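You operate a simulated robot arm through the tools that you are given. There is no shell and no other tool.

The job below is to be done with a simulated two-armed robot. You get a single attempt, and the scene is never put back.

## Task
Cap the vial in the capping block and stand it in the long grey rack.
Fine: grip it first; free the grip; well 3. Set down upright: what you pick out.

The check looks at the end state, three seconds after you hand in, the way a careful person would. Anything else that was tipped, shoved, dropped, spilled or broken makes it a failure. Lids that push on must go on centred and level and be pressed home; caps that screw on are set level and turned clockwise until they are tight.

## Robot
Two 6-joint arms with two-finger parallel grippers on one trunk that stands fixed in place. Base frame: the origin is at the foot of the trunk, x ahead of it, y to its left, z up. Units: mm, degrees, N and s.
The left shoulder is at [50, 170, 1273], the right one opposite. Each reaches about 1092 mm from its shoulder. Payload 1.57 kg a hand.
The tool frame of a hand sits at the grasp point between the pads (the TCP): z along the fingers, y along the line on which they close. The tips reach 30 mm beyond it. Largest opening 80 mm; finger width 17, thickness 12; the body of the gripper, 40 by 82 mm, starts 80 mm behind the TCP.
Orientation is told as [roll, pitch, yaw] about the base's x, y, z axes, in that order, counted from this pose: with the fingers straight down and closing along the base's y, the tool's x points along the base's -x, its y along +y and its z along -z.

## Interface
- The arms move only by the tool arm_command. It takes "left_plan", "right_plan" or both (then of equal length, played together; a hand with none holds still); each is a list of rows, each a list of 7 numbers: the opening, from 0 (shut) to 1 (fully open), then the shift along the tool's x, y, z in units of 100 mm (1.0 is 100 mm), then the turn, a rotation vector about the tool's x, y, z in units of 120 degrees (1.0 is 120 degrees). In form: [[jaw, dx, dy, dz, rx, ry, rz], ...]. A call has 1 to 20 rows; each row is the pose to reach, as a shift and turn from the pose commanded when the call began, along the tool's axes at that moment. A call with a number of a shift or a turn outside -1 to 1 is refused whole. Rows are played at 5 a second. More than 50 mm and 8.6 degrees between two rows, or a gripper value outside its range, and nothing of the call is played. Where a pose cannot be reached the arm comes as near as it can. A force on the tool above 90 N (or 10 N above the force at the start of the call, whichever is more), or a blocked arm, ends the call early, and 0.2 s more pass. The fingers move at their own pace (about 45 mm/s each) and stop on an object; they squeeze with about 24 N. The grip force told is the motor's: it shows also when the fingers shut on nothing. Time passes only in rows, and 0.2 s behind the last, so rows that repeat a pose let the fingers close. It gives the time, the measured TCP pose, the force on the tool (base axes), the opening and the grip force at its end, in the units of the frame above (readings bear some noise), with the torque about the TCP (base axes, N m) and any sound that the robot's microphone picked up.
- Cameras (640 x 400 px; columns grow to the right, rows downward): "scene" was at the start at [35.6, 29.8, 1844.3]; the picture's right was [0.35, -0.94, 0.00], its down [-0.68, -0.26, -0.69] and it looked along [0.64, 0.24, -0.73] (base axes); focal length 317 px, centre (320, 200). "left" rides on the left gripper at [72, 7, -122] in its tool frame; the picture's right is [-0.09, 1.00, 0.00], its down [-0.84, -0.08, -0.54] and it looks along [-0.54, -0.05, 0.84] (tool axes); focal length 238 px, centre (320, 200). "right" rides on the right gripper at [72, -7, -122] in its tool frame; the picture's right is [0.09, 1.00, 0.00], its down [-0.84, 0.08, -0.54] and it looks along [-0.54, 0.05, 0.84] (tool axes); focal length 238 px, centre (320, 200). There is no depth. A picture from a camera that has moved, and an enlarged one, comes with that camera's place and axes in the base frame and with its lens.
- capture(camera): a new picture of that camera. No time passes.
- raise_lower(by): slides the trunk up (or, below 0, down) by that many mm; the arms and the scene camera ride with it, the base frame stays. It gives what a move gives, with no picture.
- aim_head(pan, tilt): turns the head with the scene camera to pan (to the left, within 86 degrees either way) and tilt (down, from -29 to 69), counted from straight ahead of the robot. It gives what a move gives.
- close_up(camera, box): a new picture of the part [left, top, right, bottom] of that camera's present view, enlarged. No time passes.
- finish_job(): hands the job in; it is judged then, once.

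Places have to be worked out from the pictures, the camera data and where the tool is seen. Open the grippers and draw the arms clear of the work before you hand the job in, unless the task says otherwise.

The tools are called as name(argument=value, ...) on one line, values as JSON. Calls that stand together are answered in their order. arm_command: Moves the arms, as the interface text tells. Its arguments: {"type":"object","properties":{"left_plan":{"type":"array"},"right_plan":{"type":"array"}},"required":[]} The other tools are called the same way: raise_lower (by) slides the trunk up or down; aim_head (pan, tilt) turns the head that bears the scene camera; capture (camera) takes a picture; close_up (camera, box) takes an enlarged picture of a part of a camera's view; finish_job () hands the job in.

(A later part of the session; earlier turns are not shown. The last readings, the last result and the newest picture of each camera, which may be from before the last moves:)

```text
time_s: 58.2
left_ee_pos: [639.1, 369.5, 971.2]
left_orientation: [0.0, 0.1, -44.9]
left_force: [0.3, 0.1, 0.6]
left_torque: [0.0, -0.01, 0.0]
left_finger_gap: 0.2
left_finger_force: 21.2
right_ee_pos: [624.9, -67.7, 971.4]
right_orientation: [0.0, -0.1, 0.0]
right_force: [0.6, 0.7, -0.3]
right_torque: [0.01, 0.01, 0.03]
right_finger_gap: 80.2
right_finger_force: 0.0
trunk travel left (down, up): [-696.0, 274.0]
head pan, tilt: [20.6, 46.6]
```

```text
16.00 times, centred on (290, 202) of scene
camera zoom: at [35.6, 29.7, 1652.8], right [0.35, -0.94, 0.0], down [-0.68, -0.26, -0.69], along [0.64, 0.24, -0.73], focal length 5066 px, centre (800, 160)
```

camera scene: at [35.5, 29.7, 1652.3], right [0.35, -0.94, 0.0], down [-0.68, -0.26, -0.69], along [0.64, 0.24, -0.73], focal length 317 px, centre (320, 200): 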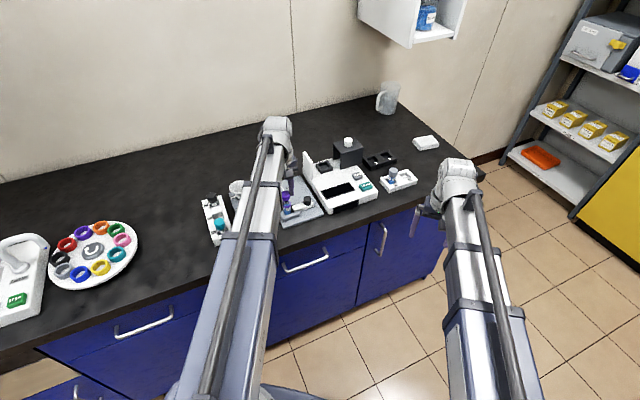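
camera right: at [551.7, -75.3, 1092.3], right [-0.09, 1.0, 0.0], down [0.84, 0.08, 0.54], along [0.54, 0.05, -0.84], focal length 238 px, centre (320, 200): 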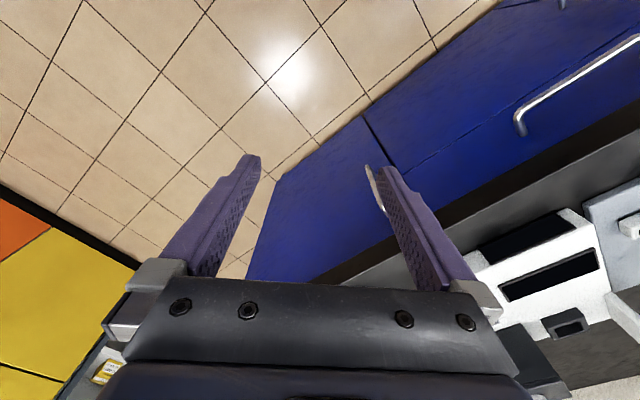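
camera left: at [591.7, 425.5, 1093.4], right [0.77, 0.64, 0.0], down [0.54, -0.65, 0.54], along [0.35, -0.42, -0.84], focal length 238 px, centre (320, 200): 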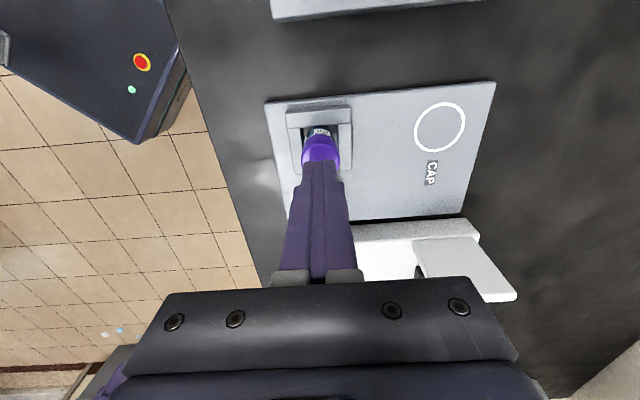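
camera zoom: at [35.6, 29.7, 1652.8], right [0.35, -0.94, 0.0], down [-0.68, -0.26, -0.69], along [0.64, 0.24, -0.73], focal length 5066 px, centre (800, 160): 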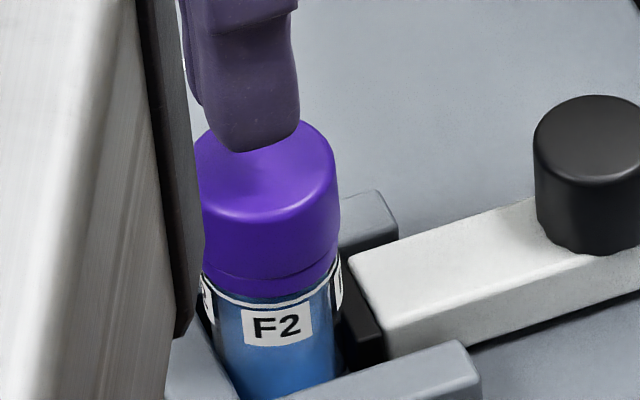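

The tips are nearly centred over the cap. I shift 1.5 mm inward (tool y) to allow for the trunk's lean under load, then lower toward contact.

arm_command(left_plan=[[0, 0, 0.015, 0, 0, 0, 0], [0, 0, 0.015, 0, 0, 0, 0]])

raise_lower(by=-13)

raise_lower(by=-3)

close_up(camera="scene", box=[270, 190, 310, 215])

```text
time_s: 58.8
left_ee_pos: [640.4, 370.5, 971.4]
left_orientation: [0.0, -0.1, -44.8]
left_force: [0.3, -0.2, -0.8]
left_torque: [0.01, 0.02, 0.0]
left_finger_gap: 0.0
left_finger_force: 21.0
right_ee_pos: [623.7, -68.7, 971.5]
right_orientation: [0.0, 0.0, 0.1]
right_force: [0.9, -0.1, 0.3]
right_torque: [0.01, -0.01, 0.05]
right_finger_gap: 80.1
right_finger_force: 0.1
trunk travel left (down, up): [-696.0, 274.0]
head pan, tilt: [20.6, 46.6]
```

```text
time_s: 59.4
left_ee_pos: [640.0, 371.0, 958.4]
left_orientation: [0.0, 0.0, -45.0]
left_force: [-0.8, -0.1, 0.1]
left_torque: [0.04, -0.01, 0.02]
left_finger_gap: 0.0
left_finger_force: 21.2
right_ee_pos: [623.6, -68.4, 958.0]
right_orientation: [0.0, -0.1, 0.0]
right_force: [0.0, 0.8, -0.2]
right_torque: [0.0, 0.01, -0.03]
right_finger_gap: 79.8
right_finger_force: 0.2
trunk travel left (down, up): [-683.0, 287.0]
head pan, tilt: [20.6, 46.6]
```

```text
time_s: 60.0
left_ee_pos: [638.7, 371.0, 956.3]
left_orientation: [0.1, 0.0, -44.9]
left_force: [1.9, 1.5, 17.9]
left_torque: [0.02, -0.1, 0.03]
left_finger_gap: 0.2
left_finger_force: 20.8
right_ee_pos: [623.1, -69.7, 955.6]
right_orientation: [0.0, -0.2, 0.1]
right_force: [0.3, 0.3, 0.3]
right_torque: [-0.04, 0.01, -0.01]
right_finger_gap: 79.7
right_finger_force: 0.1
trunk travel left (down, up): [-680.0, 290.0]
head pan, tilt: [20.6, 46.6]
```

```text
16.00 times, centred on (290, 202) of scene
camera zoom: at [34.2, 28.9, 1637.2], right [0.35, -0.94, 0.0], down [-0.68, -0.25, -0.69], along [0.64, 0.24, -0.73], focal length 5066 px, centre (800, 160)
```

zoom: 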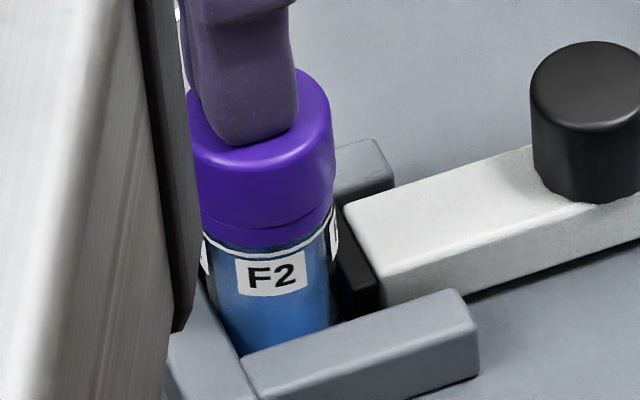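

17.9 N centred on the cap. I press further, 3 mm at a time.

raise_lower(by=-3)

raise_lower(by=-3)

close_up(camera="scene", box=[270, 190, 310, 215])

close_up(camera="left", box=[270, 120, 370, 210])

```text
time_s: 60.5
left_ee_pos: [639.3, 370.1, 956.2]
left_orientation: [0.3, -0.1, -44.9]
left_force: [9.7, 5.6, 66.5]
left_torque: [0.12, -0.36, 0.02]
left_finger_gap: 0.2
left_finger_force: 21.7
right_ee_pos: [621.3, -69.5, 955.5]
right_orientation: [0.1, -0.2, 0.0]
right_force: [-0.5, 0.0, -0.1]
right_torque: [0.0, -0.01, 0.02]
right_finger_gap: 80.1
right_finger_force: 0.0
trunk travel left (down, up): [-677.0, 293.0]
head pan, tilt: [20.6, 46.6]
```

```text
time_s: 60.8
left_ee_pos: [637.6, 370.0, 954.9]
left_orientation: [0.6, -0.1, -44.9]
left_force: [4.6, 2.5, 73.4]
left_torque: [0.05, -0.18, 0.03]
left_finger_gap: 0.2
left_finger_force: 21.3
right_ee_pos: [621.7, -70.0, 952.7]
right_orientation: [0.1, -0.2, 0.0]
right_force: [0.1, 0.2, 0.2]
right_torque: [-0.04, -0.03, 0.04]
right_finger_gap: 80.0
right_finger_force: 0.1
trunk travel left (down, up): [-677.0, 293.0]
head pan, tilt: [20.6, 46.6]
stopped: the force on the tool passed its limit at 97 N (the readings are from after the stop); the commanded pose is now the measured one
```

```text
16.00 times, centred on (290, 202) of scene
camera zoom: at [29.7, 26.3, 1634.1], right [0.35, -0.94, 0.0], down [-0.68, -0.25, -0.69], along [0.65, 0.24, -0.72], focal length 5066 px, centre (800, 160)
```

zoom: 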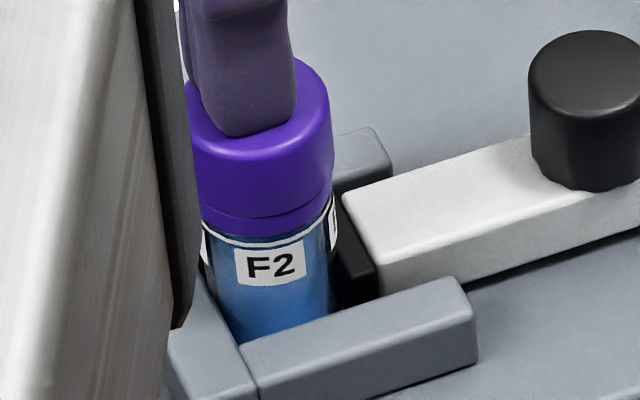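

```text
4.44 times, centred on (320, 165) of left
camera zoom: at [590.9, 425.4, 1077.7], right [0.77, 0.64, 0.01], down [0.53, -0.65, 0.54], along [0.35, -0.41, -0.84], focal length 1059 px, centre (320, 356)
```

zoom: 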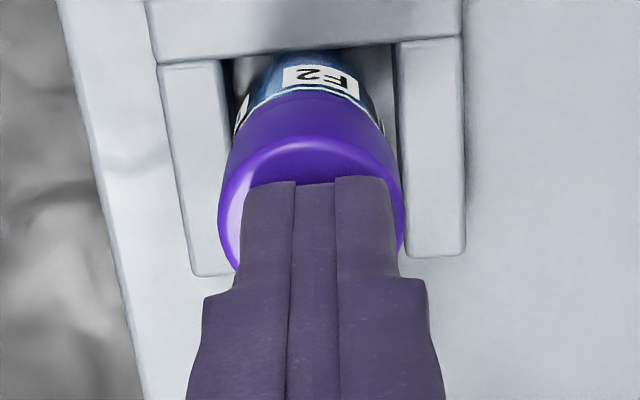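

The press peaked at 97 N with no further travel: tips (cap top) stop at z≈925.7, meaning a hard seat on the ring. I unload by raising back to the earlier height and compare the cap in the scene view.

raise_lower(by=19)

arm_command(left_plan=[[0, 0.2, 0, 0, 0, 0, 0], [0, 0.4, 0, 0, 0, 0, 0], [0, 0.6, 0, 0, 0, 0, 0], [0, 0.6, 0, 0, 0, 0, 0]])

close_up(camera="scene", box=[270, 195, 300, 215])

capture(camera="left")

```text
time_s: 61.5
left_ee_pos: [641.3, 372.1, 969.1]
left_orientation: [0.1, 0.0, -44.9]
left_force: [1.0, 0.5, -0.7]
left_torque: [0.02, 0.0, -0.02]
left_finger_gap: 0.0
left_finger_force: 20.6
right_ee_pos: [623.8, -67.6, 970.0]
right_orientation: [0.1, 0.1, -0.1]
right_force: [-0.6, 0.0, -0.1]
right_torque: [-0.04, 0.03, 0.02]
right_finger_gap: 79.9
right_finger_force: 0.1
trunk travel left (down, up): [-696.0, 274.0]
head pan, tilt: [20.6, 46.6]
```

```text
time_s: 62.5
left_ee_pos: [599.2, 415.0, 971.2]
left_orientation: [0.2, -0.2, -44.9]
left_force: [0.3, -0.9, 0.3]
left_torque: [-0.02, -0.02, -0.01]
left_finger_gap: 0.1
left_finger_force: 21.2
right_ee_pos: [623.9, -68.5, 970.7]
right_orientation: [0.0, -0.1, -0.1]
right_force: [-0.4, 0.3, -0.6]
right_torque: [0.0, -0.02, -0.01]
right_finger_gap: 79.9
right_finger_force: 0.1
trunk travel left (down, up): [-696.0, 274.0]
head pan, tilt: [20.6, 46.6]
```

```text
16.00 times, centred on (285, 205) of scene
camera zoom: at [35.7, 29.6, 1652.4], right [0.35, -0.94, 0.0], down [-0.68, -0.26, -0.69], along [0.64, 0.24, -0.73], focal length 5066 px, centre (880, 120)
```

zoom: 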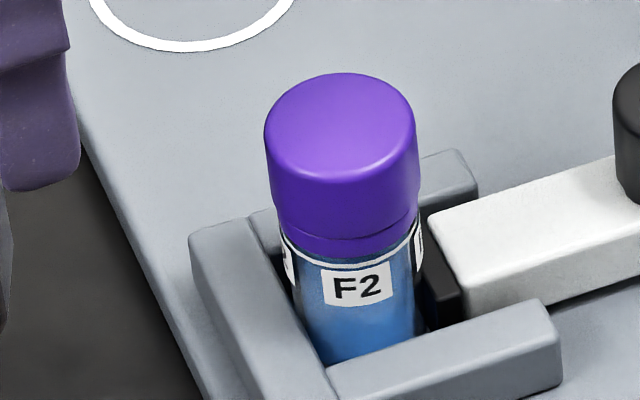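

```text
taken
camera left: at [552.2, 470.0, 1093.0], right [0.77, 0.64, 0.0], down [0.54, -0.65, 0.54], along [0.35, -0.42, -0.84], focal length 238 px, centre (320, 200)
```

left: 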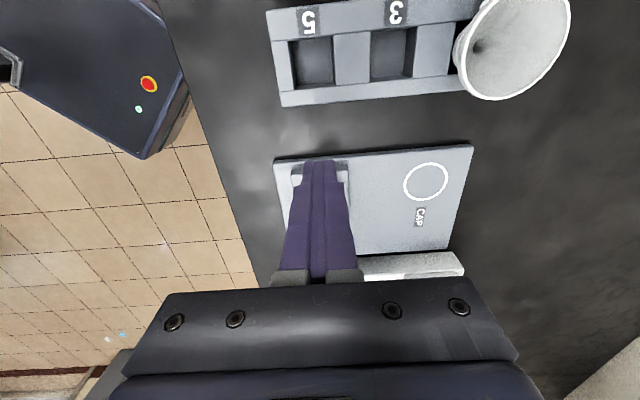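

Pressing changed nothing, so the ring is a hard stop; and since it is a "cap" held in a capping clamp, it most likely has to be screwed down, my earlier 90° at light load being too little. I turn the open hand back to yaw +75 above the vial to get a long clockwise stroke.

arm_command(left_plan=[[0.3, -0.04, 0, 0, 0, 0, -0.0625], [0.6, -0.08, 0, 0, 0, 0, -0.125], [0.6, -0.12, 0, 0, 0, 0, -0.1875], [0.6, -0.16, 0, 0, 0, 0, -0.25], [0.6, -0.2, 0, 0, 0, 0, -0.3125], [0.6, -0.24, 0, 0, 0, 0, -0.375], [0.6, -0.28, 0, 0, 0, 0, -0.4375], [0.6, -0.32, 0, 0, 0, 0, -0.5], [0.6, -0.36, 0, 0, 0, 0, -0.5625], [0.6, -0.4, 0, 0, 0, 0, -0.625], [0.6, -0.44, 0, 0, 0, 0, -0.6875], [0.6, -0.48, 0, 0, 0, 0, -0.75], [0.6, -0.52, -0.01, 0, 0, 0, -0.8125], [0.6, -0.56, -0.02, 0, 0, 0, -0.875], [0.6, -0.602, -0.027, 0, 0, 0, -0.9375], [0.6, -0.602, -0.027, 0, 0, 0, -1.0], [0.6, -0.602, -0.027, 0, 0, 0, -1.0]])

capture(camera="left")

close_up(camera="left", box=[280, 110, 360, 190])

```text
time_s: 66.1
left_ee_pos: [639.3, 369.5, 970.4]
left_orientation: [-0.2, -0.1, 75.3]
left_force: [0.7, 0.1, 0.1]
left_torque: [0.01, -0.02, -0.01]
left_finger_gap: 48.0
left_finger_force: 0.1
right_ee_pos: [625.7, -67.5, 970.4]
right_orientation: [0.0, 0.0, 0.0]
right_force: [-0.5, -0.3, 0.4]
right_torque: [-0.02, -0.03, -0.04]
right_finger_gap: 80.0
right_finger_force: 0.0
trunk travel left (down, up): [-696.0, 274.0]
head pan, tilt: [20.6, 46.6]
```

```text
taken
camera left: at [613.8, 302.2, 1092.9], right [-0.94, 0.34, 0.0], down [0.29, 0.79, 0.54], along [0.19, 0.51, -0.84], focal length 238 px, centre (320, 200)
```

left: 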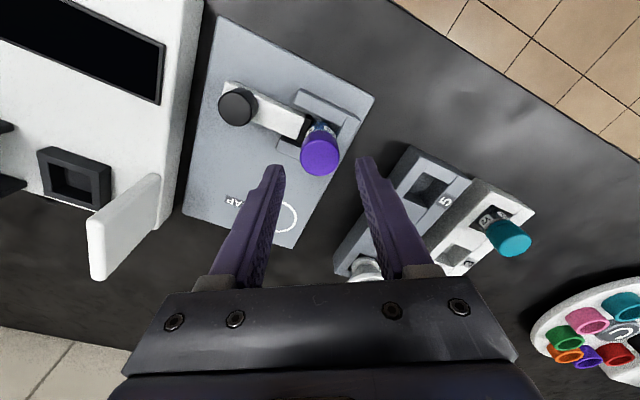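

```text
5.00 times, centred on (320, 150) of left
camera zoom: at [613.8, 302.2, 1092.9], right [-0.94, 0.34, 0.0], down [0.29, 0.79, 0.54], along [0.19, 0.51, -0.84], focal length 1192 px, centre (320, 450)
```

zoom: 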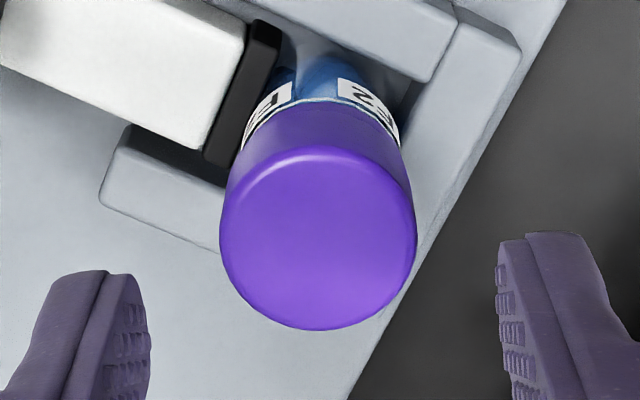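

The cap is 1.4 mm toward tool +x from the hand's axis. I correct, lower 31 mm (tips about z 910, just above the ring), and grip the cap.

arm_command(left_plan=[[0.6, 0.0145, 0, 0, 0, 0, 0], [0.6, 0.0145, 0, 0, 0, 0, 0]])

raise_lower(by=-31)

arm_command(left_plan=[[0.4, 0, 0, 0, 0, 0, 0], [0.2, 0, 0, 0, 0, 0, 0], [0.2, 0, 0, 0, 0, 0, 0], [0.2, 0, 0, 0, 0, 0, 0], [0.2, 0, 0, 0, 0, 0, 0]])

close_up(camera="left", box=[275, 120, 365, 200])

```text
time_s: 66.7
left_ee_pos: [639.7, 368.9, 970.0]
left_orientation: [-0.1, -0.1, 75.1]
left_force: [-0.3, -0.7, 0.2]
left_torque: [0.0, 0.02, -0.03]
left_finger_gap: 48.1
left_finger_force: 0.0
right_ee_pos: [623.4, -69.3, 970.1]
right_orientation: [0.0, 0.0, 0.0]
right_force: [-0.3, 0.9, -0.2]
right_torque: [0.02, 0.01, 0.0]
right_finger_gap: 80.1
right_finger_force: 0.1
trunk travel left (down, up): [-696.0, 274.0]
head pan, tilt: [20.6, 46.6]
```

```text
time_s: 67.5
left_ee_pos: [639.0, 367.7, 940.1]
left_orientation: [-0.3, -0.1, 75.1]
left_force: [-0.2, 0.8, -0.1]
left_torque: [0.01, 0.01, -0.03]
left_finger_gap: 47.9
left_finger_force: 0.1
right_ee_pos: [624.1, -69.1, 940.5]
right_orientation: [0.0, -0.1, 0.1]
right_force: [1.0, -0.1, 0.5]
right_torque: [-0.01, 0.02, -0.01]
right_finger_gap: 79.9
right_finger_force: 0.0
trunk travel left (down, up): [-665.0, 305.0]
head pan, tilt: [20.6, 46.6]
```

```text
time_s: 68.7
left_ee_pos: [638.3, 368.0, 938.2]
left_orientation: [-0.1, -0.1, 75.1]
left_force: [0.5, -0.4, 1.4]
left_torque: [0.01, -0.01, 0.0]
left_finger_gap: 28.1
left_finger_force: 23.6
right_ee_pos: [623.4, -68.0, 939.5]
right_orientation: [0.0, -0.1, 0.0]
right_force: [1.0, 0.2, 0.0]
right_torque: [0.01, 0.01, 0.02]
right_finger_gap: 80.0
right_finger_force: 0.0
trunk travel left (down, up): [-665.0, 305.0]
head pan, tilt: [20.6, 46.6]
heard: snap
```

```text
5.00 times, centred on (320, 160) of left
camera zoom: at [613.0, 300.3, 1061.9], right [-0.94, 0.35, 0.0], down [0.29, 0.79, 0.54], along [0.19, 0.51, -0.84], focal length 1192 px, centre (320, 400)
```

zoom: 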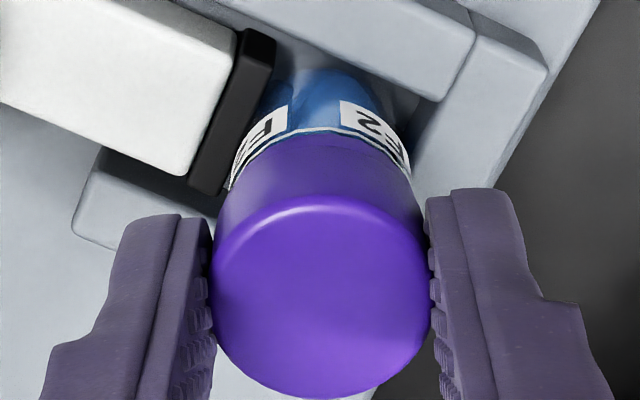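

A snap again as the fingers closed; the cap is still level and flush. I add light down force (1 mm) and turn clockwise in a long stroke, watching force, torque and height.

raise_lower(by=-1)

arm_command(left_plan=[[0.2, 0, 0, 0, 0, 0, 0.0625], [0.2, 0, 0, 0, 0, 0, 0.125], [0.2, 0, 0, 0, 0, 0, 0.1875], [0.2, 0, 0, 0, 0, 0, 0.25], [0.2, 0, 0, 0, 0, 0, 0.3125], [0.2, 0, 0, 0, 0, 0, 0.375], [0.2, 0, 0, 0, 0, 0, 0.4375], [0.2, 0, 0, 0, 0, 0, 0.5]])

close_up(camera="left", box=[275, 120, 365, 200])

```text
time_s: 69.2
left_ee_pos: [638.5, 367.4, 939.3]
left_orientation: [-0.2, -0.2, 75.1]
left_force: [0.6, -0.2, 9.0]
left_torque: [0.0, -0.03, 0.0]
left_finger_gap: 28.4
left_finger_force: 24.4
right_ee_pos: [624.0, -68.3, 938.4]
right_orientation: [0.1, 0.0, 0.0]
right_force: [0.0, -0.6, -0.3]
right_torque: [-0.02, 0.0, 0.02]
right_finger_gap: 80.2
right_finger_force: 0.1
trunk travel left (down, up): [-664.0, 306.0]
head pan, tilt: [20.6, 46.6]
```

```text
time_s: 71.0
left_ee_pos: [638.3, 367.9, 939.0]
left_orientation: [0.1, -0.2, 14.9]
left_force: [-1.1, 0.1, 6.9]
left_torque: [-0.02, 0.01, 0.0]
left_finger_gap: 28.0
left_finger_force: 23.9
right_ee_pos: [623.1, -68.3, 939.3]
right_orientation: [0.1, 0.0, 0.1]
right_force: [0.3, 0.3, -0.8]
right_torque: [-0.01, 0.02, 0.02]
right_finger_gap: 79.9
right_finger_force: 0.0
trunk travel left (down, up): [-664.0, 306.0]
head pan, tilt: [20.6, 46.6]
```

```text
5.00 times, centred on (320, 160) of left
camera zoom: at [566.6, 355.5, 1061.2], right [-0.17, 0.99, 0.0], down [0.83, 0.14, 0.55], along [0.54, 0.09, -0.84], focal length 1192 px, centre (320, 400)
```

zoom: 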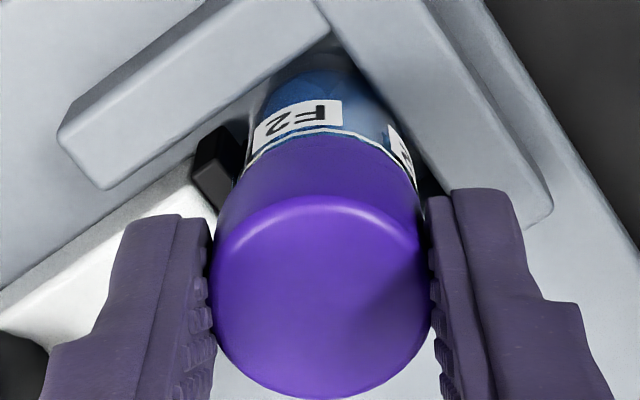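

Fz fell from 9.0 to 6.9 N over 60° (as in the earlier turn), which hints at a slow descent on a fine thread. I continue the stroke another 90° clockwise.

arm_command(left_plan=[[0.2, 0, 0, 0, 0, 0, 0.0625], [0.2, 0, 0, 0, 0, 0, 0.125], [0.2, 0, 0, 0, 0, 0, 0.1875], [0.2, 0, 0, 0, 0, 0, 0.25], [0.2, 0, 0, 0, 0, 0, 0.3125], [0.2, 0, 0, 0, 0, 0, 0.375], [0.2, 0, 0, 0, 0, 0, 0.4375], [0.2, 0, 0, 0, 0, 0, 0.5], [0.2, 0, 0, 0, 0, 0, 0.5625], [0.2, 0, 0, 0, 0, 0, 0.625], [0.2, 0, 0, 0, 0, 0, 0.6875], [0.2, 0, 0, 0, 0, 0, 0.75], [0.2, 0, 0, 0, 0, 0, 0.8125], [0.2, 0, 0, 0, 0, 0, 0.875]])

capture(camera="left")

close_up(camera="left", box=[275, 120, 365, 200])

close_up(camera="scene", box=[278, 190, 308, 210])

```text
time_s: 74.0
left_ee_pos: [638.0, 368.7, 938.8]
left_orientation: [0.2, 0.1, -90.1]
left_force: [-0.2, 0.3, 6.0]
left_torque: [0.01, 0.01, 0.0]
left_finger_gap: 28.1
left_finger_force: 24.0
right_ee_pos: [622.9, -69.5, 940.0]
right_orientation: [0.0, 0.0, 0.0]
right_force: [-0.1, -0.3, 1.1]
right_torque: [0.03, 0.01, 0.0]
right_finger_gap: 80.1
right_finger_force: 0.0
trunk travel left (down, up): [-664.0, 306.0]
head pan, tilt: [20.6, 46.6]
```

```text
taken
camera left: at [644.2, 439.6, 1061.5], right [1.0, -0.09, 0.0], down [-0.08, -0.84, 0.54], along [-0.05, -0.54, -0.84], focal length 238 px, centre (320, 200)
```

left: 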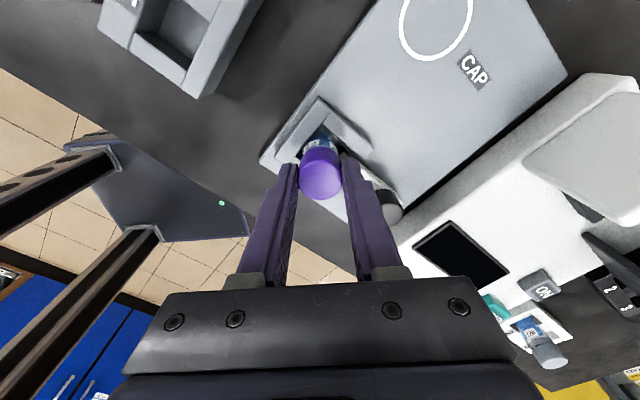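

```text
5.00 times, centred on (320, 160) of left
camera zoom: at [644.2, 439.6, 1061.5], right [1.0, -0.09, 0.0], down [-0.08, -0.84, 0.54], along [-0.05, -0.54, -0.84], focal length 1192 px, centre (320, 400)
```

zoom: 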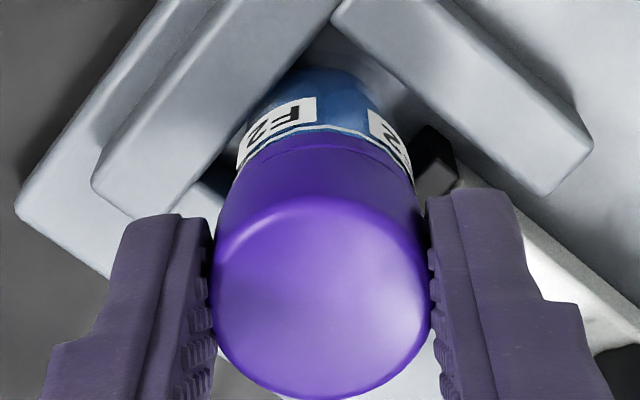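

```text
16.00 times, centred on (293, 200) of scene
camera zoom: at [35.1, 29.5, 1620.4], right [0.35, -0.94, 0.0], down [-0.68, -0.26, -0.69], along [0.64, 0.24, -0.73], focal length 5066 px, centre (752, 200)
```

zoom: 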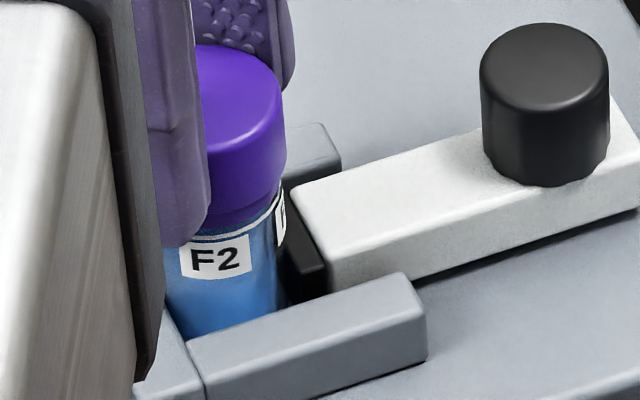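

No torque at all over 165° and the label did not turn, so there is no thread: the cap spins freely on its seat. I now do a careful centred tug, 1.5 mm up, to see whether the snap holds it axially.

raise_lower(by=1.5)

close_up(camera="left", box=[285, 125, 355, 175])

raise_lower(by=1.5)

close_up(camera="left", box=[285, 125, 355, 175])

close_up(camera="scene", box=[278, 190, 308, 210])

```text
time_s: 74.5
left_ee_pos: [637.8, 369.2, 940.2]
left_orientation: [0.2, 0.1, -90.1]
left_force: [0.3, -0.5, 0.0]
left_torque: [0.03, 0.06, 0.01]
left_finger_gap: 28.2
left_finger_force: 23.8
right_ee_pos: [622.8, -69.2, 940.8]
right_orientation: [-0.1, 0.1, 0.0]
right_force: [-0.1, -0.2, 0.1]
right_torque: [-0.02, -0.01, 0.01]
right_finger_gap: 79.8
right_finger_force: 0.1
trunk travel left (down, up): [-665.0, 305.0]
head pan, tilt: [20.6, 46.6]
```

```text
8.00 times, centred on (320, 150) of left
camera zoom: at [644.3, 439.7, 1062.7], right [1.0, -0.09, 0.0], down [-0.08, -0.84, 0.54], along [-0.05, -0.54, -0.84], focal length 1907 px, centre (320, 600)
```

zoom: 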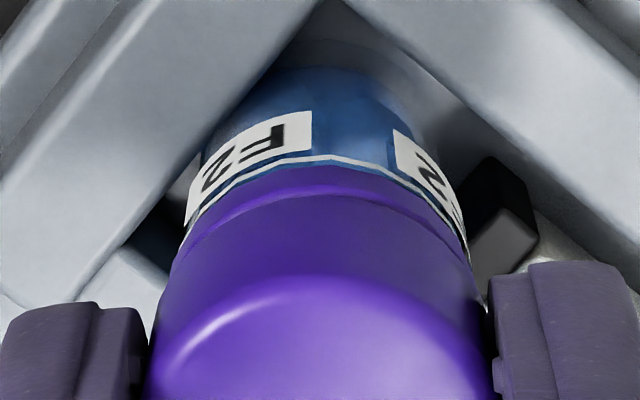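

```text
time_s: 75.0
left_ee_pos: [638.7, 368.2, 941.5]
left_orientation: [0.3, 0.1, -89.9]
left_force: [0.2, 0.0, -0.3]
left_torque: [0.01, -0.02, -0.02]
left_finger_gap: 28.1
left_finger_force: 24.4
right_ee_pos: [624.9, -68.8, 942.1]
right_orientation: [0.0, 0.0, 0.0]
right_force: [0.6, 0.1, -0.3]
right_torque: [-0.01, -0.01, -0.01]
right_finger_gap: 80.0
right_finger_force: 0.1
trunk travel left (down, up): [-667.0, 303.0]
head pan, tilt: [20.6, 46.6]
```

```text
8.00 times, centred on (320, 150) of left
camera zoom: at [644.3, 439.8, 1064.1], right [1.0, -0.09, 0.0], down [-0.08, -0.84, 0.54], along [-0.05, -0.54, -0.84], focal length 1907 px, centre (320, 600)
```

zoom: 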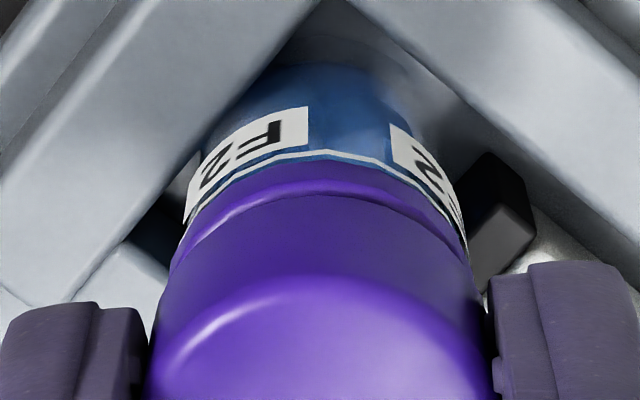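

```text
16.00 times, centred on (293, 200) of scene
camera zoom: at [35.6, 29.8, 1623.4], right [0.35, -0.94, 0.0], down [-0.68, -0.26, -0.69], along [0.64, 0.24, -0.73], focal length 5066 px, centre (752, 200)
```

zoom: 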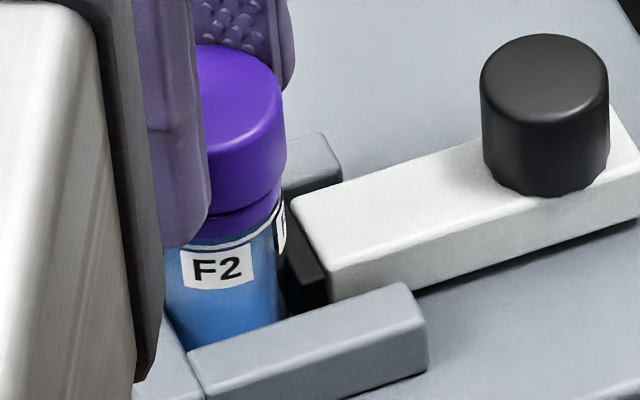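

The cap lifts off freely, so it was neither snapped nor threaded; the hand had drifted about 1–2 mm off the vial's axis. I lift the cap clear, 27 mm, and will re-measure the vial before placing it again, properly centred.

raise_lower(by=27)

arm_command(left_plan=[[0.2, -0.1, 0, 0, 0, 0, 0], [0.2, -0.25, 0, 0, 0, 0, 0], [0.2, -0.4, 0, 0, 0, 0, 0], [0.2, -0.5, 0, 0, 0, 0, 0], [0.2, -0.5, 0, 0, 0, 0, 0]])

capture(camera="left")

close_up(camera="left", box=[280, 40, 360, 120])

close_up(camera="scene", box=[270, 195, 300, 215])

```text
time_s: 75.7
left_ee_pos: [638.6, 368.6, 968.4]
left_orientation: [0.2, 0.1, -89.9]
left_force: [0.9, 0.0, -0.5]
left_torque: [0.05, -0.01, -0.02]
left_finger_gap: 27.9
left_finger_force: 24.1
right_ee_pos: [624.6, -68.2, 969.6]
right_orientation: [0.1, 0.0, -0.1]
right_force: [0.7, 0.5, 0.5]
right_torque: [0.03, 0.0, 0.01]
right_finger_gap: 79.9
right_finger_force: 0.1
trunk travel left (down, up): [-694.0, 276.0]
head pan, tilt: [20.6, 46.6]
```

```text
time_s: 76.9
left_ee_pos: [639.3, 318.1, 968.6]
left_orientation: [0.2, 0.1, -89.9]
left_force: [-1.4, 0.3, 0.6]
left_torque: [0.02, -0.05, 0.02]
left_finger_gap: 28.1
left_finger_force: 24.0
right_ee_pos: [623.5, -67.3, 967.8]
right_orientation: [0.0, 0.1, 0.1]
right_force: [-0.3, -0.1, 0.3]
right_torque: [0.01, -0.01, 0.02]
right_finger_gap: 79.8
right_finger_force: 0.0
trunk travel left (down, up): [-694.0, 276.0]
head pan, tilt: [20.6, 46.6]
```

```text
taken
camera left: at [644.5, 390.1, 1091.2], right [1.0, -0.09, 0.0], down [-0.08, -0.84, 0.54], along [-0.05, -0.54, -0.84], focal length 238 px, centre (320, 200)
```

left: 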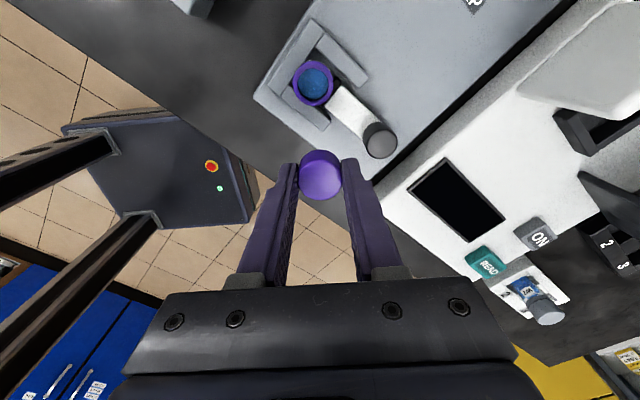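

```text
5.00 times, centred on (320, 80) of left
camera zoom: at [644.5, 390.1, 1091.2], right [1.0, -0.09, 0.0], down [-0.08, -0.84, 0.54], along [-0.05, -0.54, -0.84], focal length 1192 px, centre (320, 800)
```

zoom: 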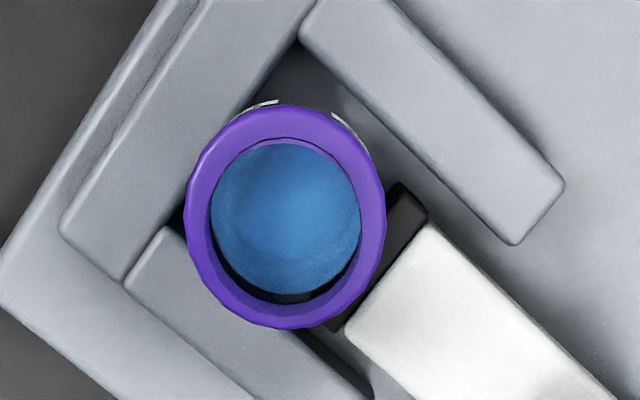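

```text
16.00 times, centred on (285, 205) of scene
camera zoom: at [35.6, 29.8, 1650.4], right [0.35, -0.94, 0.0], down [-0.68, -0.26, -0.69], along [0.64, 0.24, -0.73], focal length 5066 px, centre (880, 120)
```

zoom: 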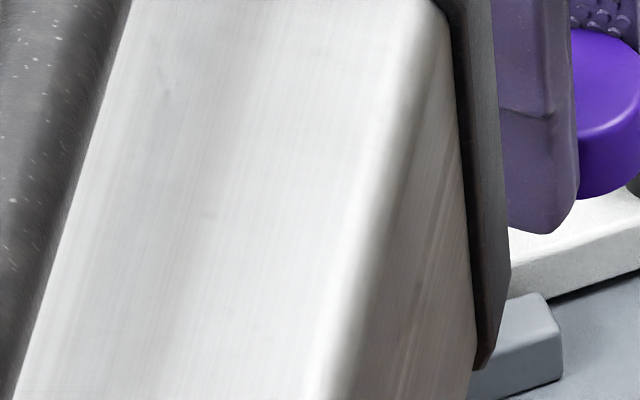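

The vial's ring is now at about (637.6, 368.9): it shifted roughly 1.5 mm during pressing. My hand also kept a ~0.25° tilt from the force stop; I remove it and measure cap and ring together in this view.

arm_command(left_plan=[[0.2, 0, 0, 0, -0.0008, -0.0021, 0], [0.2, 0, 0, 0, -0.0008, -0.0021, 0], [0.2, 0, 0, 0, -0.0008, -0.0021, 0]])

close_up(camera="left", box=[280, 40, 360, 120])

close_up(camera="left", box=[280, 135, 360, 215])

```text
time_s: 77.7
left_ee_pos: [639.2, 319.1, 969.0]
left_orientation: [0.3, -0.2, -89.8]
left_force: [-0.2, -0.8, -0.2]
left_torque: [0.0, 0.02, -0.01]
left_finger_gap: 27.9
left_finger_force: 23.8
right_ee_pos: [624.9, -67.7, 969.2]
right_orientation: [0.0, 0.0, 0.0]
right_force: [0.6, -0.2, -0.3]
right_torque: [0.02, -0.02, 0.01]
right_finger_gap: 80.0
right_finger_force: 0.0
trunk travel left (down, up): [-694.0, 276.0]
head pan, tilt: [20.6, 46.6]
```

```text
5.00 times, centred on (320, 80) of left
camera zoom: at [644.2, 390.6, 1090.9], right [1.0, -0.09, 0.01], down [-0.08, -0.84, 0.54], along [-0.05, -0.54, -0.84], focal length 1192 px, centre (320, 800)
```

zoom: 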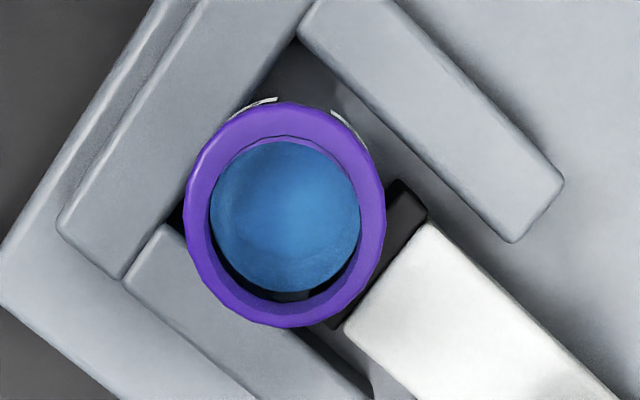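

```text
5.00 times, centred on (320, 175) of left
camera zoom: at [644.2, 390.6, 1090.9], right [1.0, -0.09, 0.01], down [-0.08, -0.84, 0.54], along [-0.05, -0.54, -0.84], focal length 1192 px, centre (320, 325)
```

zoom: 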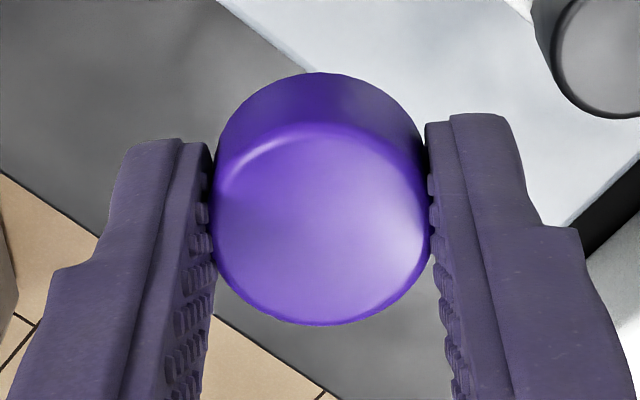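

The tilt readings show how the axes map; I now apply the right counter-rotation (rx +0.28°, ry +0.18°).

arm_command(left_plan=[[0.2, 0, 0, 0, 0.0023, 0.0015, 0], [0.2, 0, 0, 0, 0.0023, 0.0015, 0], [0.2, 0, 0, 0, 0.0023, 0.0015, 0]])

close_up(camera="left", box=[280, 40, 360, 120])

close_up(camera="left", box=[280, 135, 360, 215])

```text
time_s: 78.5
left_ee_pos: [639.4, 318.3, 968.3]
left_orientation: [-0.1, 0.0, -89.8]
left_force: [-0.1, 0.3, -0.2]
left_torque: [0.02, -0.01, 0.0]
left_finger_gap: 27.9
left_finger_force: 24.2
right_ee_pos: [623.8, -68.3, 967.7]
right_orientation: [0.0, 0.0, 0.1]
right_force: [-0.5, 0.9, 0.0]
right_torque: [-0.03, 0.01, 0.0]
right_finger_gap: 79.9
right_finger_force: 0.0
trunk travel left (down, up): [-694.0, 276.0]
head pan, tilt: [20.6, 46.6]
```

```text
5.00 times, centred on (320, 80) of left
camera zoom: at [645.4, 390.2, 1091.1], right [1.0, -0.09, 0.0], down [-0.08, -0.84, 0.54], along [-0.05, -0.54, -0.84], focal length 1192 px, centre (320, 800)
```

zoom: 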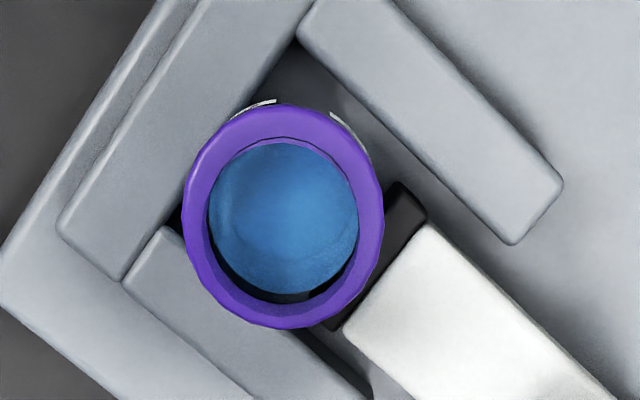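

```text
5.00 times, centred on (320, 175) of left
camera zoom: at [645.4, 390.2, 1091.1], right [1.0, -0.09, 0.0], down [-0.08, -0.84, 0.54], along [-0.05, -0.54, -0.84], focal length 1192 px, centre (320, 325)
```

zoom: 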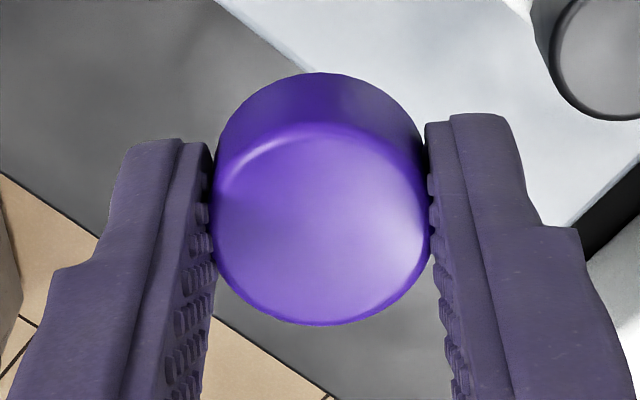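

Levelled. In tool axes the ring is 50.9 mm (x) and -0.4 mm (y) from the held cap's centre. I move there and check with the camera pose before lowering.

arm_command(left_plan=[[0.2, 0.13, 0, 0, 0, 0, 0], [0.2, 0.26, 0, 0, 0, 0, 0], [0.2, 0.39, -0.002, 0, 0, 0, 0], [0.2, 0.509, -0.004, 0, 0, 0, 0], [0.2, 0.509, -0.004, 0, 0, 0, 0], [0.2, 0.509, -0.004, 0, 0, 0, 0]])

close_up(camera="left", box=[285, 125, 355, 175])

close_up(camera="scene", box=[278, 190, 308, 210])

```text
time_s: 79.9
left_ee_pos: [638.4, 369.3, 969.3]
left_orientation: [0.0, 0.0, -89.9]
left_force: [-0.3, 0.3, 0.0]
left_torque: [0.0, 0.01, 0.02]
left_finger_gap: 28.2
left_finger_force: 23.9
right_ee_pos: [623.0, -67.8, 967.9]
right_orientation: [-0.1, 0.0, 0.0]
right_force: [0.2, -0.3, 0.3]
right_torque: [0.0, -0.01, -0.01]
right_finger_gap: 80.0
right_finger_force: 0.0
trunk travel left (down, up): [-694.0, 276.0]
head pan, tilt: [20.6, 46.6]
```

```text
8.00 times, centred on (320, 150) of left
camera zoom: at [644.3, 441.0, 1091.0], right [1.0, -0.09, 0.0], down [-0.08, -0.84, 0.54], along [-0.05, -0.54, -0.84], focal length 1907 px, centre (320, 600)
```

zoom: 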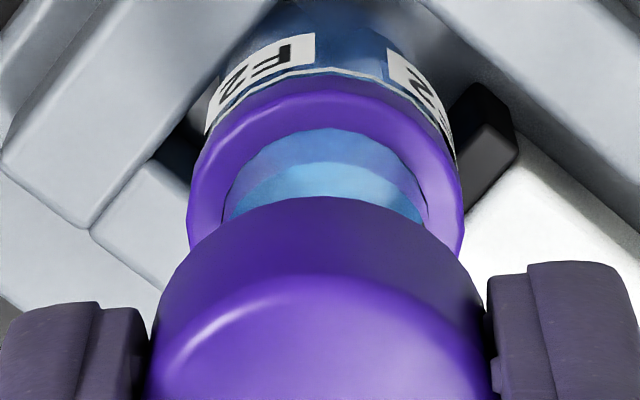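

```text
16.00 times, centred on (293, 200) of scene
camera zoom: at [35.6, 29.8, 1650.4], right [0.35, -0.94, 0.0], down [-0.68, -0.26, -0.69], along [0.64, 0.24, -0.73], focal length 5066 px, centre (752, 200)
```

zoom: 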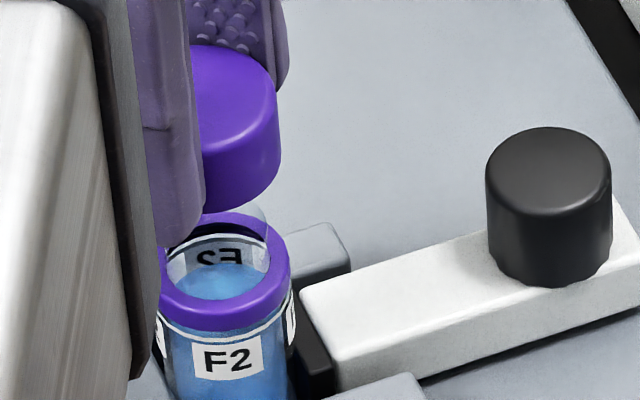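

Sideways the cap is about 0.5 mm short of the ring's centre. I add that and lower 17 mm to just above the neck.

arm_command(left_plan=[[0.2, 0, 0.006, 0, 0, 0, 0], [0.2, 0, 0.006, 0, 0, 0, 0], [0.2, 0, 0.006, 0, 0, 0, 0]])

raise_lower(by=-17)

close_up(camera="left", box=[285, 125, 355, 175])

close_up(camera="scene", box=[278, 190, 308, 210])

```text
time_s: 80.7
left_ee_pos: [640.0, 369.3, 967.4]
left_orientation: [0.0, 0.0, -90.0]
left_force: [0.1, 0.7, 0.1]
left_torque: [-0.03, 0.0, 0.01]
left_finger_gap: 27.9
left_finger_force: 24.4
right_ee_pos: [624.2, -68.4, 968.7]
right_orientation: [0.0, 0.1, 0.0]
right_force: [0.4, 0.1, 0.4]
right_torque: [-0.01, 0.01, 0.04]
right_finger_gap: 79.9
right_finger_force: 0.0
trunk travel left (down, up): [-694.0, 276.0]
head pan, tilt: [20.6, 46.6]
```

```text
time_s: 81.3
left_ee_pos: [638.4, 369.0, 951.9]
left_orientation: [0.0, 0.0, -89.9]
left_force: [0.4, -0.9, -0.5]
left_torque: [0.03, 0.0, -0.01]
left_finger_gap: 27.8
left_finger_force: 23.4
right_ee_pos: [624.1, -69.3, 952.6]
right_orientation: [0.1, 0.0, 0.0]
right_force: [-0.3, 0.2, -0.2]
right_torque: [-0.02, -0.01, 0.01]
right_finger_gap: 80.1
right_finger_force: 0.1
trunk travel left (down, up): [-677.0, 293.0]
head pan, tilt: [20.6, 46.6]
```

```text
8.00 times, centred on (320, 150) of left
camera zoom: at [644.6, 440.5, 1074.2], right [1.0, -0.09, 0.0], down [-0.08, -0.84, 0.54], along [-0.05, -0.54, -0.84], focal length 1907 px, centre (320, 600)
```

zoom: 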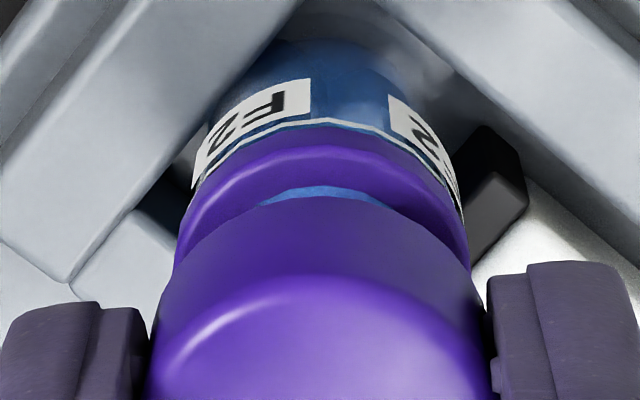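

```text
16.00 times, centred on (293, 200) of scene
camera zoom: at [35.3, 29.7, 1633.4], right [0.35, -0.94, 0.0], down [-0.68, -0.26, -0.69], along [0.64, 0.24, -0.73], focal length 5066 px, centre (752, 200)
```

zoom: 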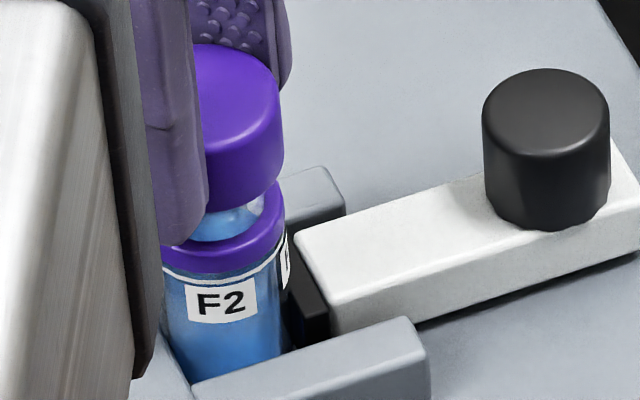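

Laterally centred, but in the scene view the cap is ~0.7 mm too near (camera pose agrees: y drifted -0.5). I shift 0.7 mm along tool x and lower 4 mm onto the neck.

arm_command(left_plan=[[0.2, 0.007, 0, 0, 0, 0, 0], [0.2, 0.007, 0, 0, 0, 0, 0], [0.2, 0.007, 0, 0, 0, 0, 0]])

raise_lower(by=-4)

close_up(camera="left", box=[285, 125, 355, 175])

close_up(camera="scene", box=[278, 190, 308, 210])

```text
time_s: 82.2
left_ee_pos: [638.8, 368.3, 951.5]
left_orientation: [0.0, 0.0, -89.9]
left_force: [-0.7, -0.3, 0.0]
left_torque: [0.01, -0.02, 0.02]
left_finger_gap: 27.7
left_finger_force: 24.1
right_ee_pos: [624.6, -68.9, 951.1]
right_orientation: [0.0, 0.0, -0.1]
right_force: [0.2, -0.7, 0.1]
right_torque: [-0.01, 0.0, 0.0]
right_finger_gap: 80.2
right_finger_force: 0.0
trunk travel left (down, up): [-677.0, 293.0]
head pan, tilt: [20.6, 46.6]
```

```text
time_s: 82.7
left_ee_pos: [637.6, 369.5, 948.1]
left_orientation: [0.1, 0.0, -89.8]
left_force: [0.1, 0.1, -0.2]
left_torque: [0.0, -0.02, -0.01]
left_finger_gap: 27.9
left_finger_force: 23.7
right_ee_pos: [624.4, -67.3, 946.5]
right_orientation: [0.0, 0.0, -0.1]
right_force: [-0.5, 0.1, -0.1]
right_torque: [-0.05, 0.03, 0.01]
right_finger_gap: 80.1
right_finger_force: 0.1
trunk travel left (down, up): [-673.0, 297.0]
head pan, tilt: [20.6, 46.6]
```

```text
8.00 times, centred on (320, 150) of left
camera zoom: at [644.4, 441.1, 1070.1], right [1.0, -0.09, 0.0], down [-0.08, -0.84, 0.54], along [-0.05, -0.54, -0.84], focal length 1907 px, centre (320, 600)
```

zoom: 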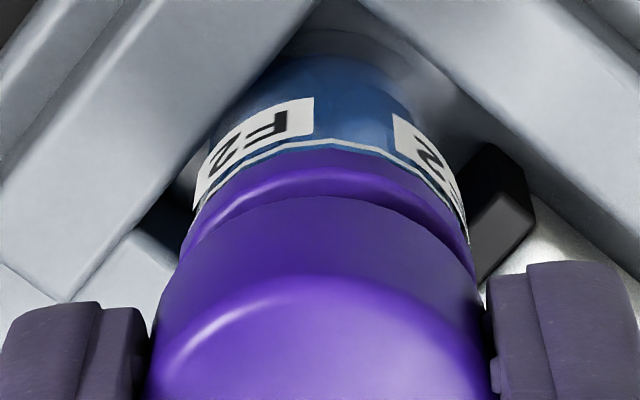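

```text
16.00 times, centred on (293, 200) of scene
camera zoom: at [35.5, 29.7, 1629.4], right [0.35, -0.94, 0.0], down [-0.68, -0.26, -0.69], along [0.64, 0.24, -0.73], focal length 5066 px, centre (752, 200)
```

zoom: 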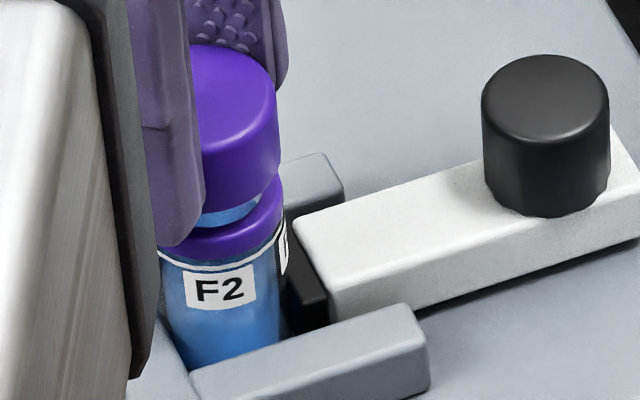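

This time it slid over the neck with zero force. I lower 5 mm more.

raise_lower(by=-5)

raise_lower(by=-2)

close_up(camera="left", box=[285, 125, 355, 175])

close_up(camera="scene", box=[278, 190, 308, 210])

```text
time_s: 83.2
left_ee_pos: [638.3, 368.8, 943.4]
left_orientation: [0.0, 0.0, -89.8]
left_force: [-0.3, -0.9, -0.9]
left_torque: [0.0, 0.01, 0.01]
left_finger_gap: 27.7
left_finger_force: 23.9
right_ee_pos: [624.4, -68.0, 942.5]
right_orientation: [-0.1, 0.1, 0.0]
right_force: [-0.3, -0.2, 0.0]
right_torque: [-0.04, 0.02, -0.02]
right_finger_gap: 79.8
right_finger_force: 0.0
trunk travel left (down, up): [-668.0, 302.0]
head pan, tilt: [20.6, 46.6]
```

```text
time_s: 83.7
left_ee_pos: [638.1, 369.7, 941.6]
left_orientation: [-0.1, 0.0, -89.9]
left_force: [0.8, -1.0, -0.4]
left_torque: [0.01, 0.0, -0.01]
left_finger_gap: 27.7
left_finger_force: 24.1
right_ee_pos: [623.8, -67.8, 941.0]
right_orientation: [0.0, 0.2, 0.1]
right_force: [0.1, 0.9, 0.1]
right_torque: [-0.01, 0.02, -0.02]
right_finger_gap: 79.8
right_finger_force: 0.1
trunk travel left (down, up): [-666.0, 304.0]
head pan, tilt: [20.6, 46.6]
```

```text
8.00 times, centred on (320, 150) of left
camera zoom: at [644.4, 441.1, 1063.1], right [1.0, -0.09, 0.0], down [-0.08, -0.84, 0.54], along [-0.05, -0.54, -0.84], focal length 1907 px, centre (320, 600)
```

zoom: 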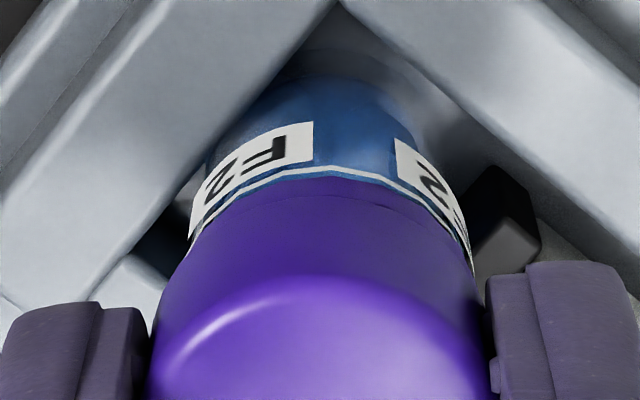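

```text
16.00 times, centred on (293, 200) of scene
camera zoom: at [35.5, 29.7, 1622.4], right [0.35, -0.94, 0.0], down [-0.68, -0.26, -0.69], along [0.64, 0.24, -0.73], focal length 5066 px, centre (752, 200)
```

zoom: 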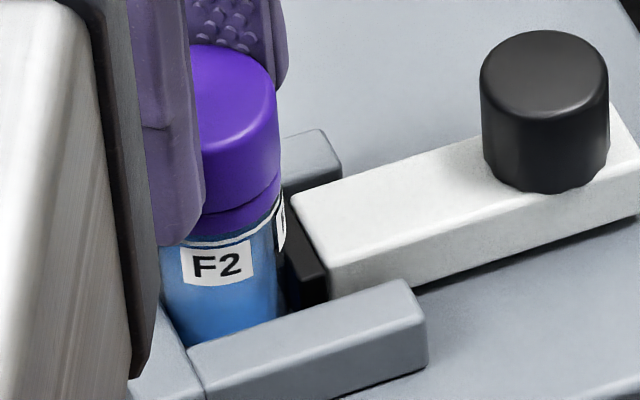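

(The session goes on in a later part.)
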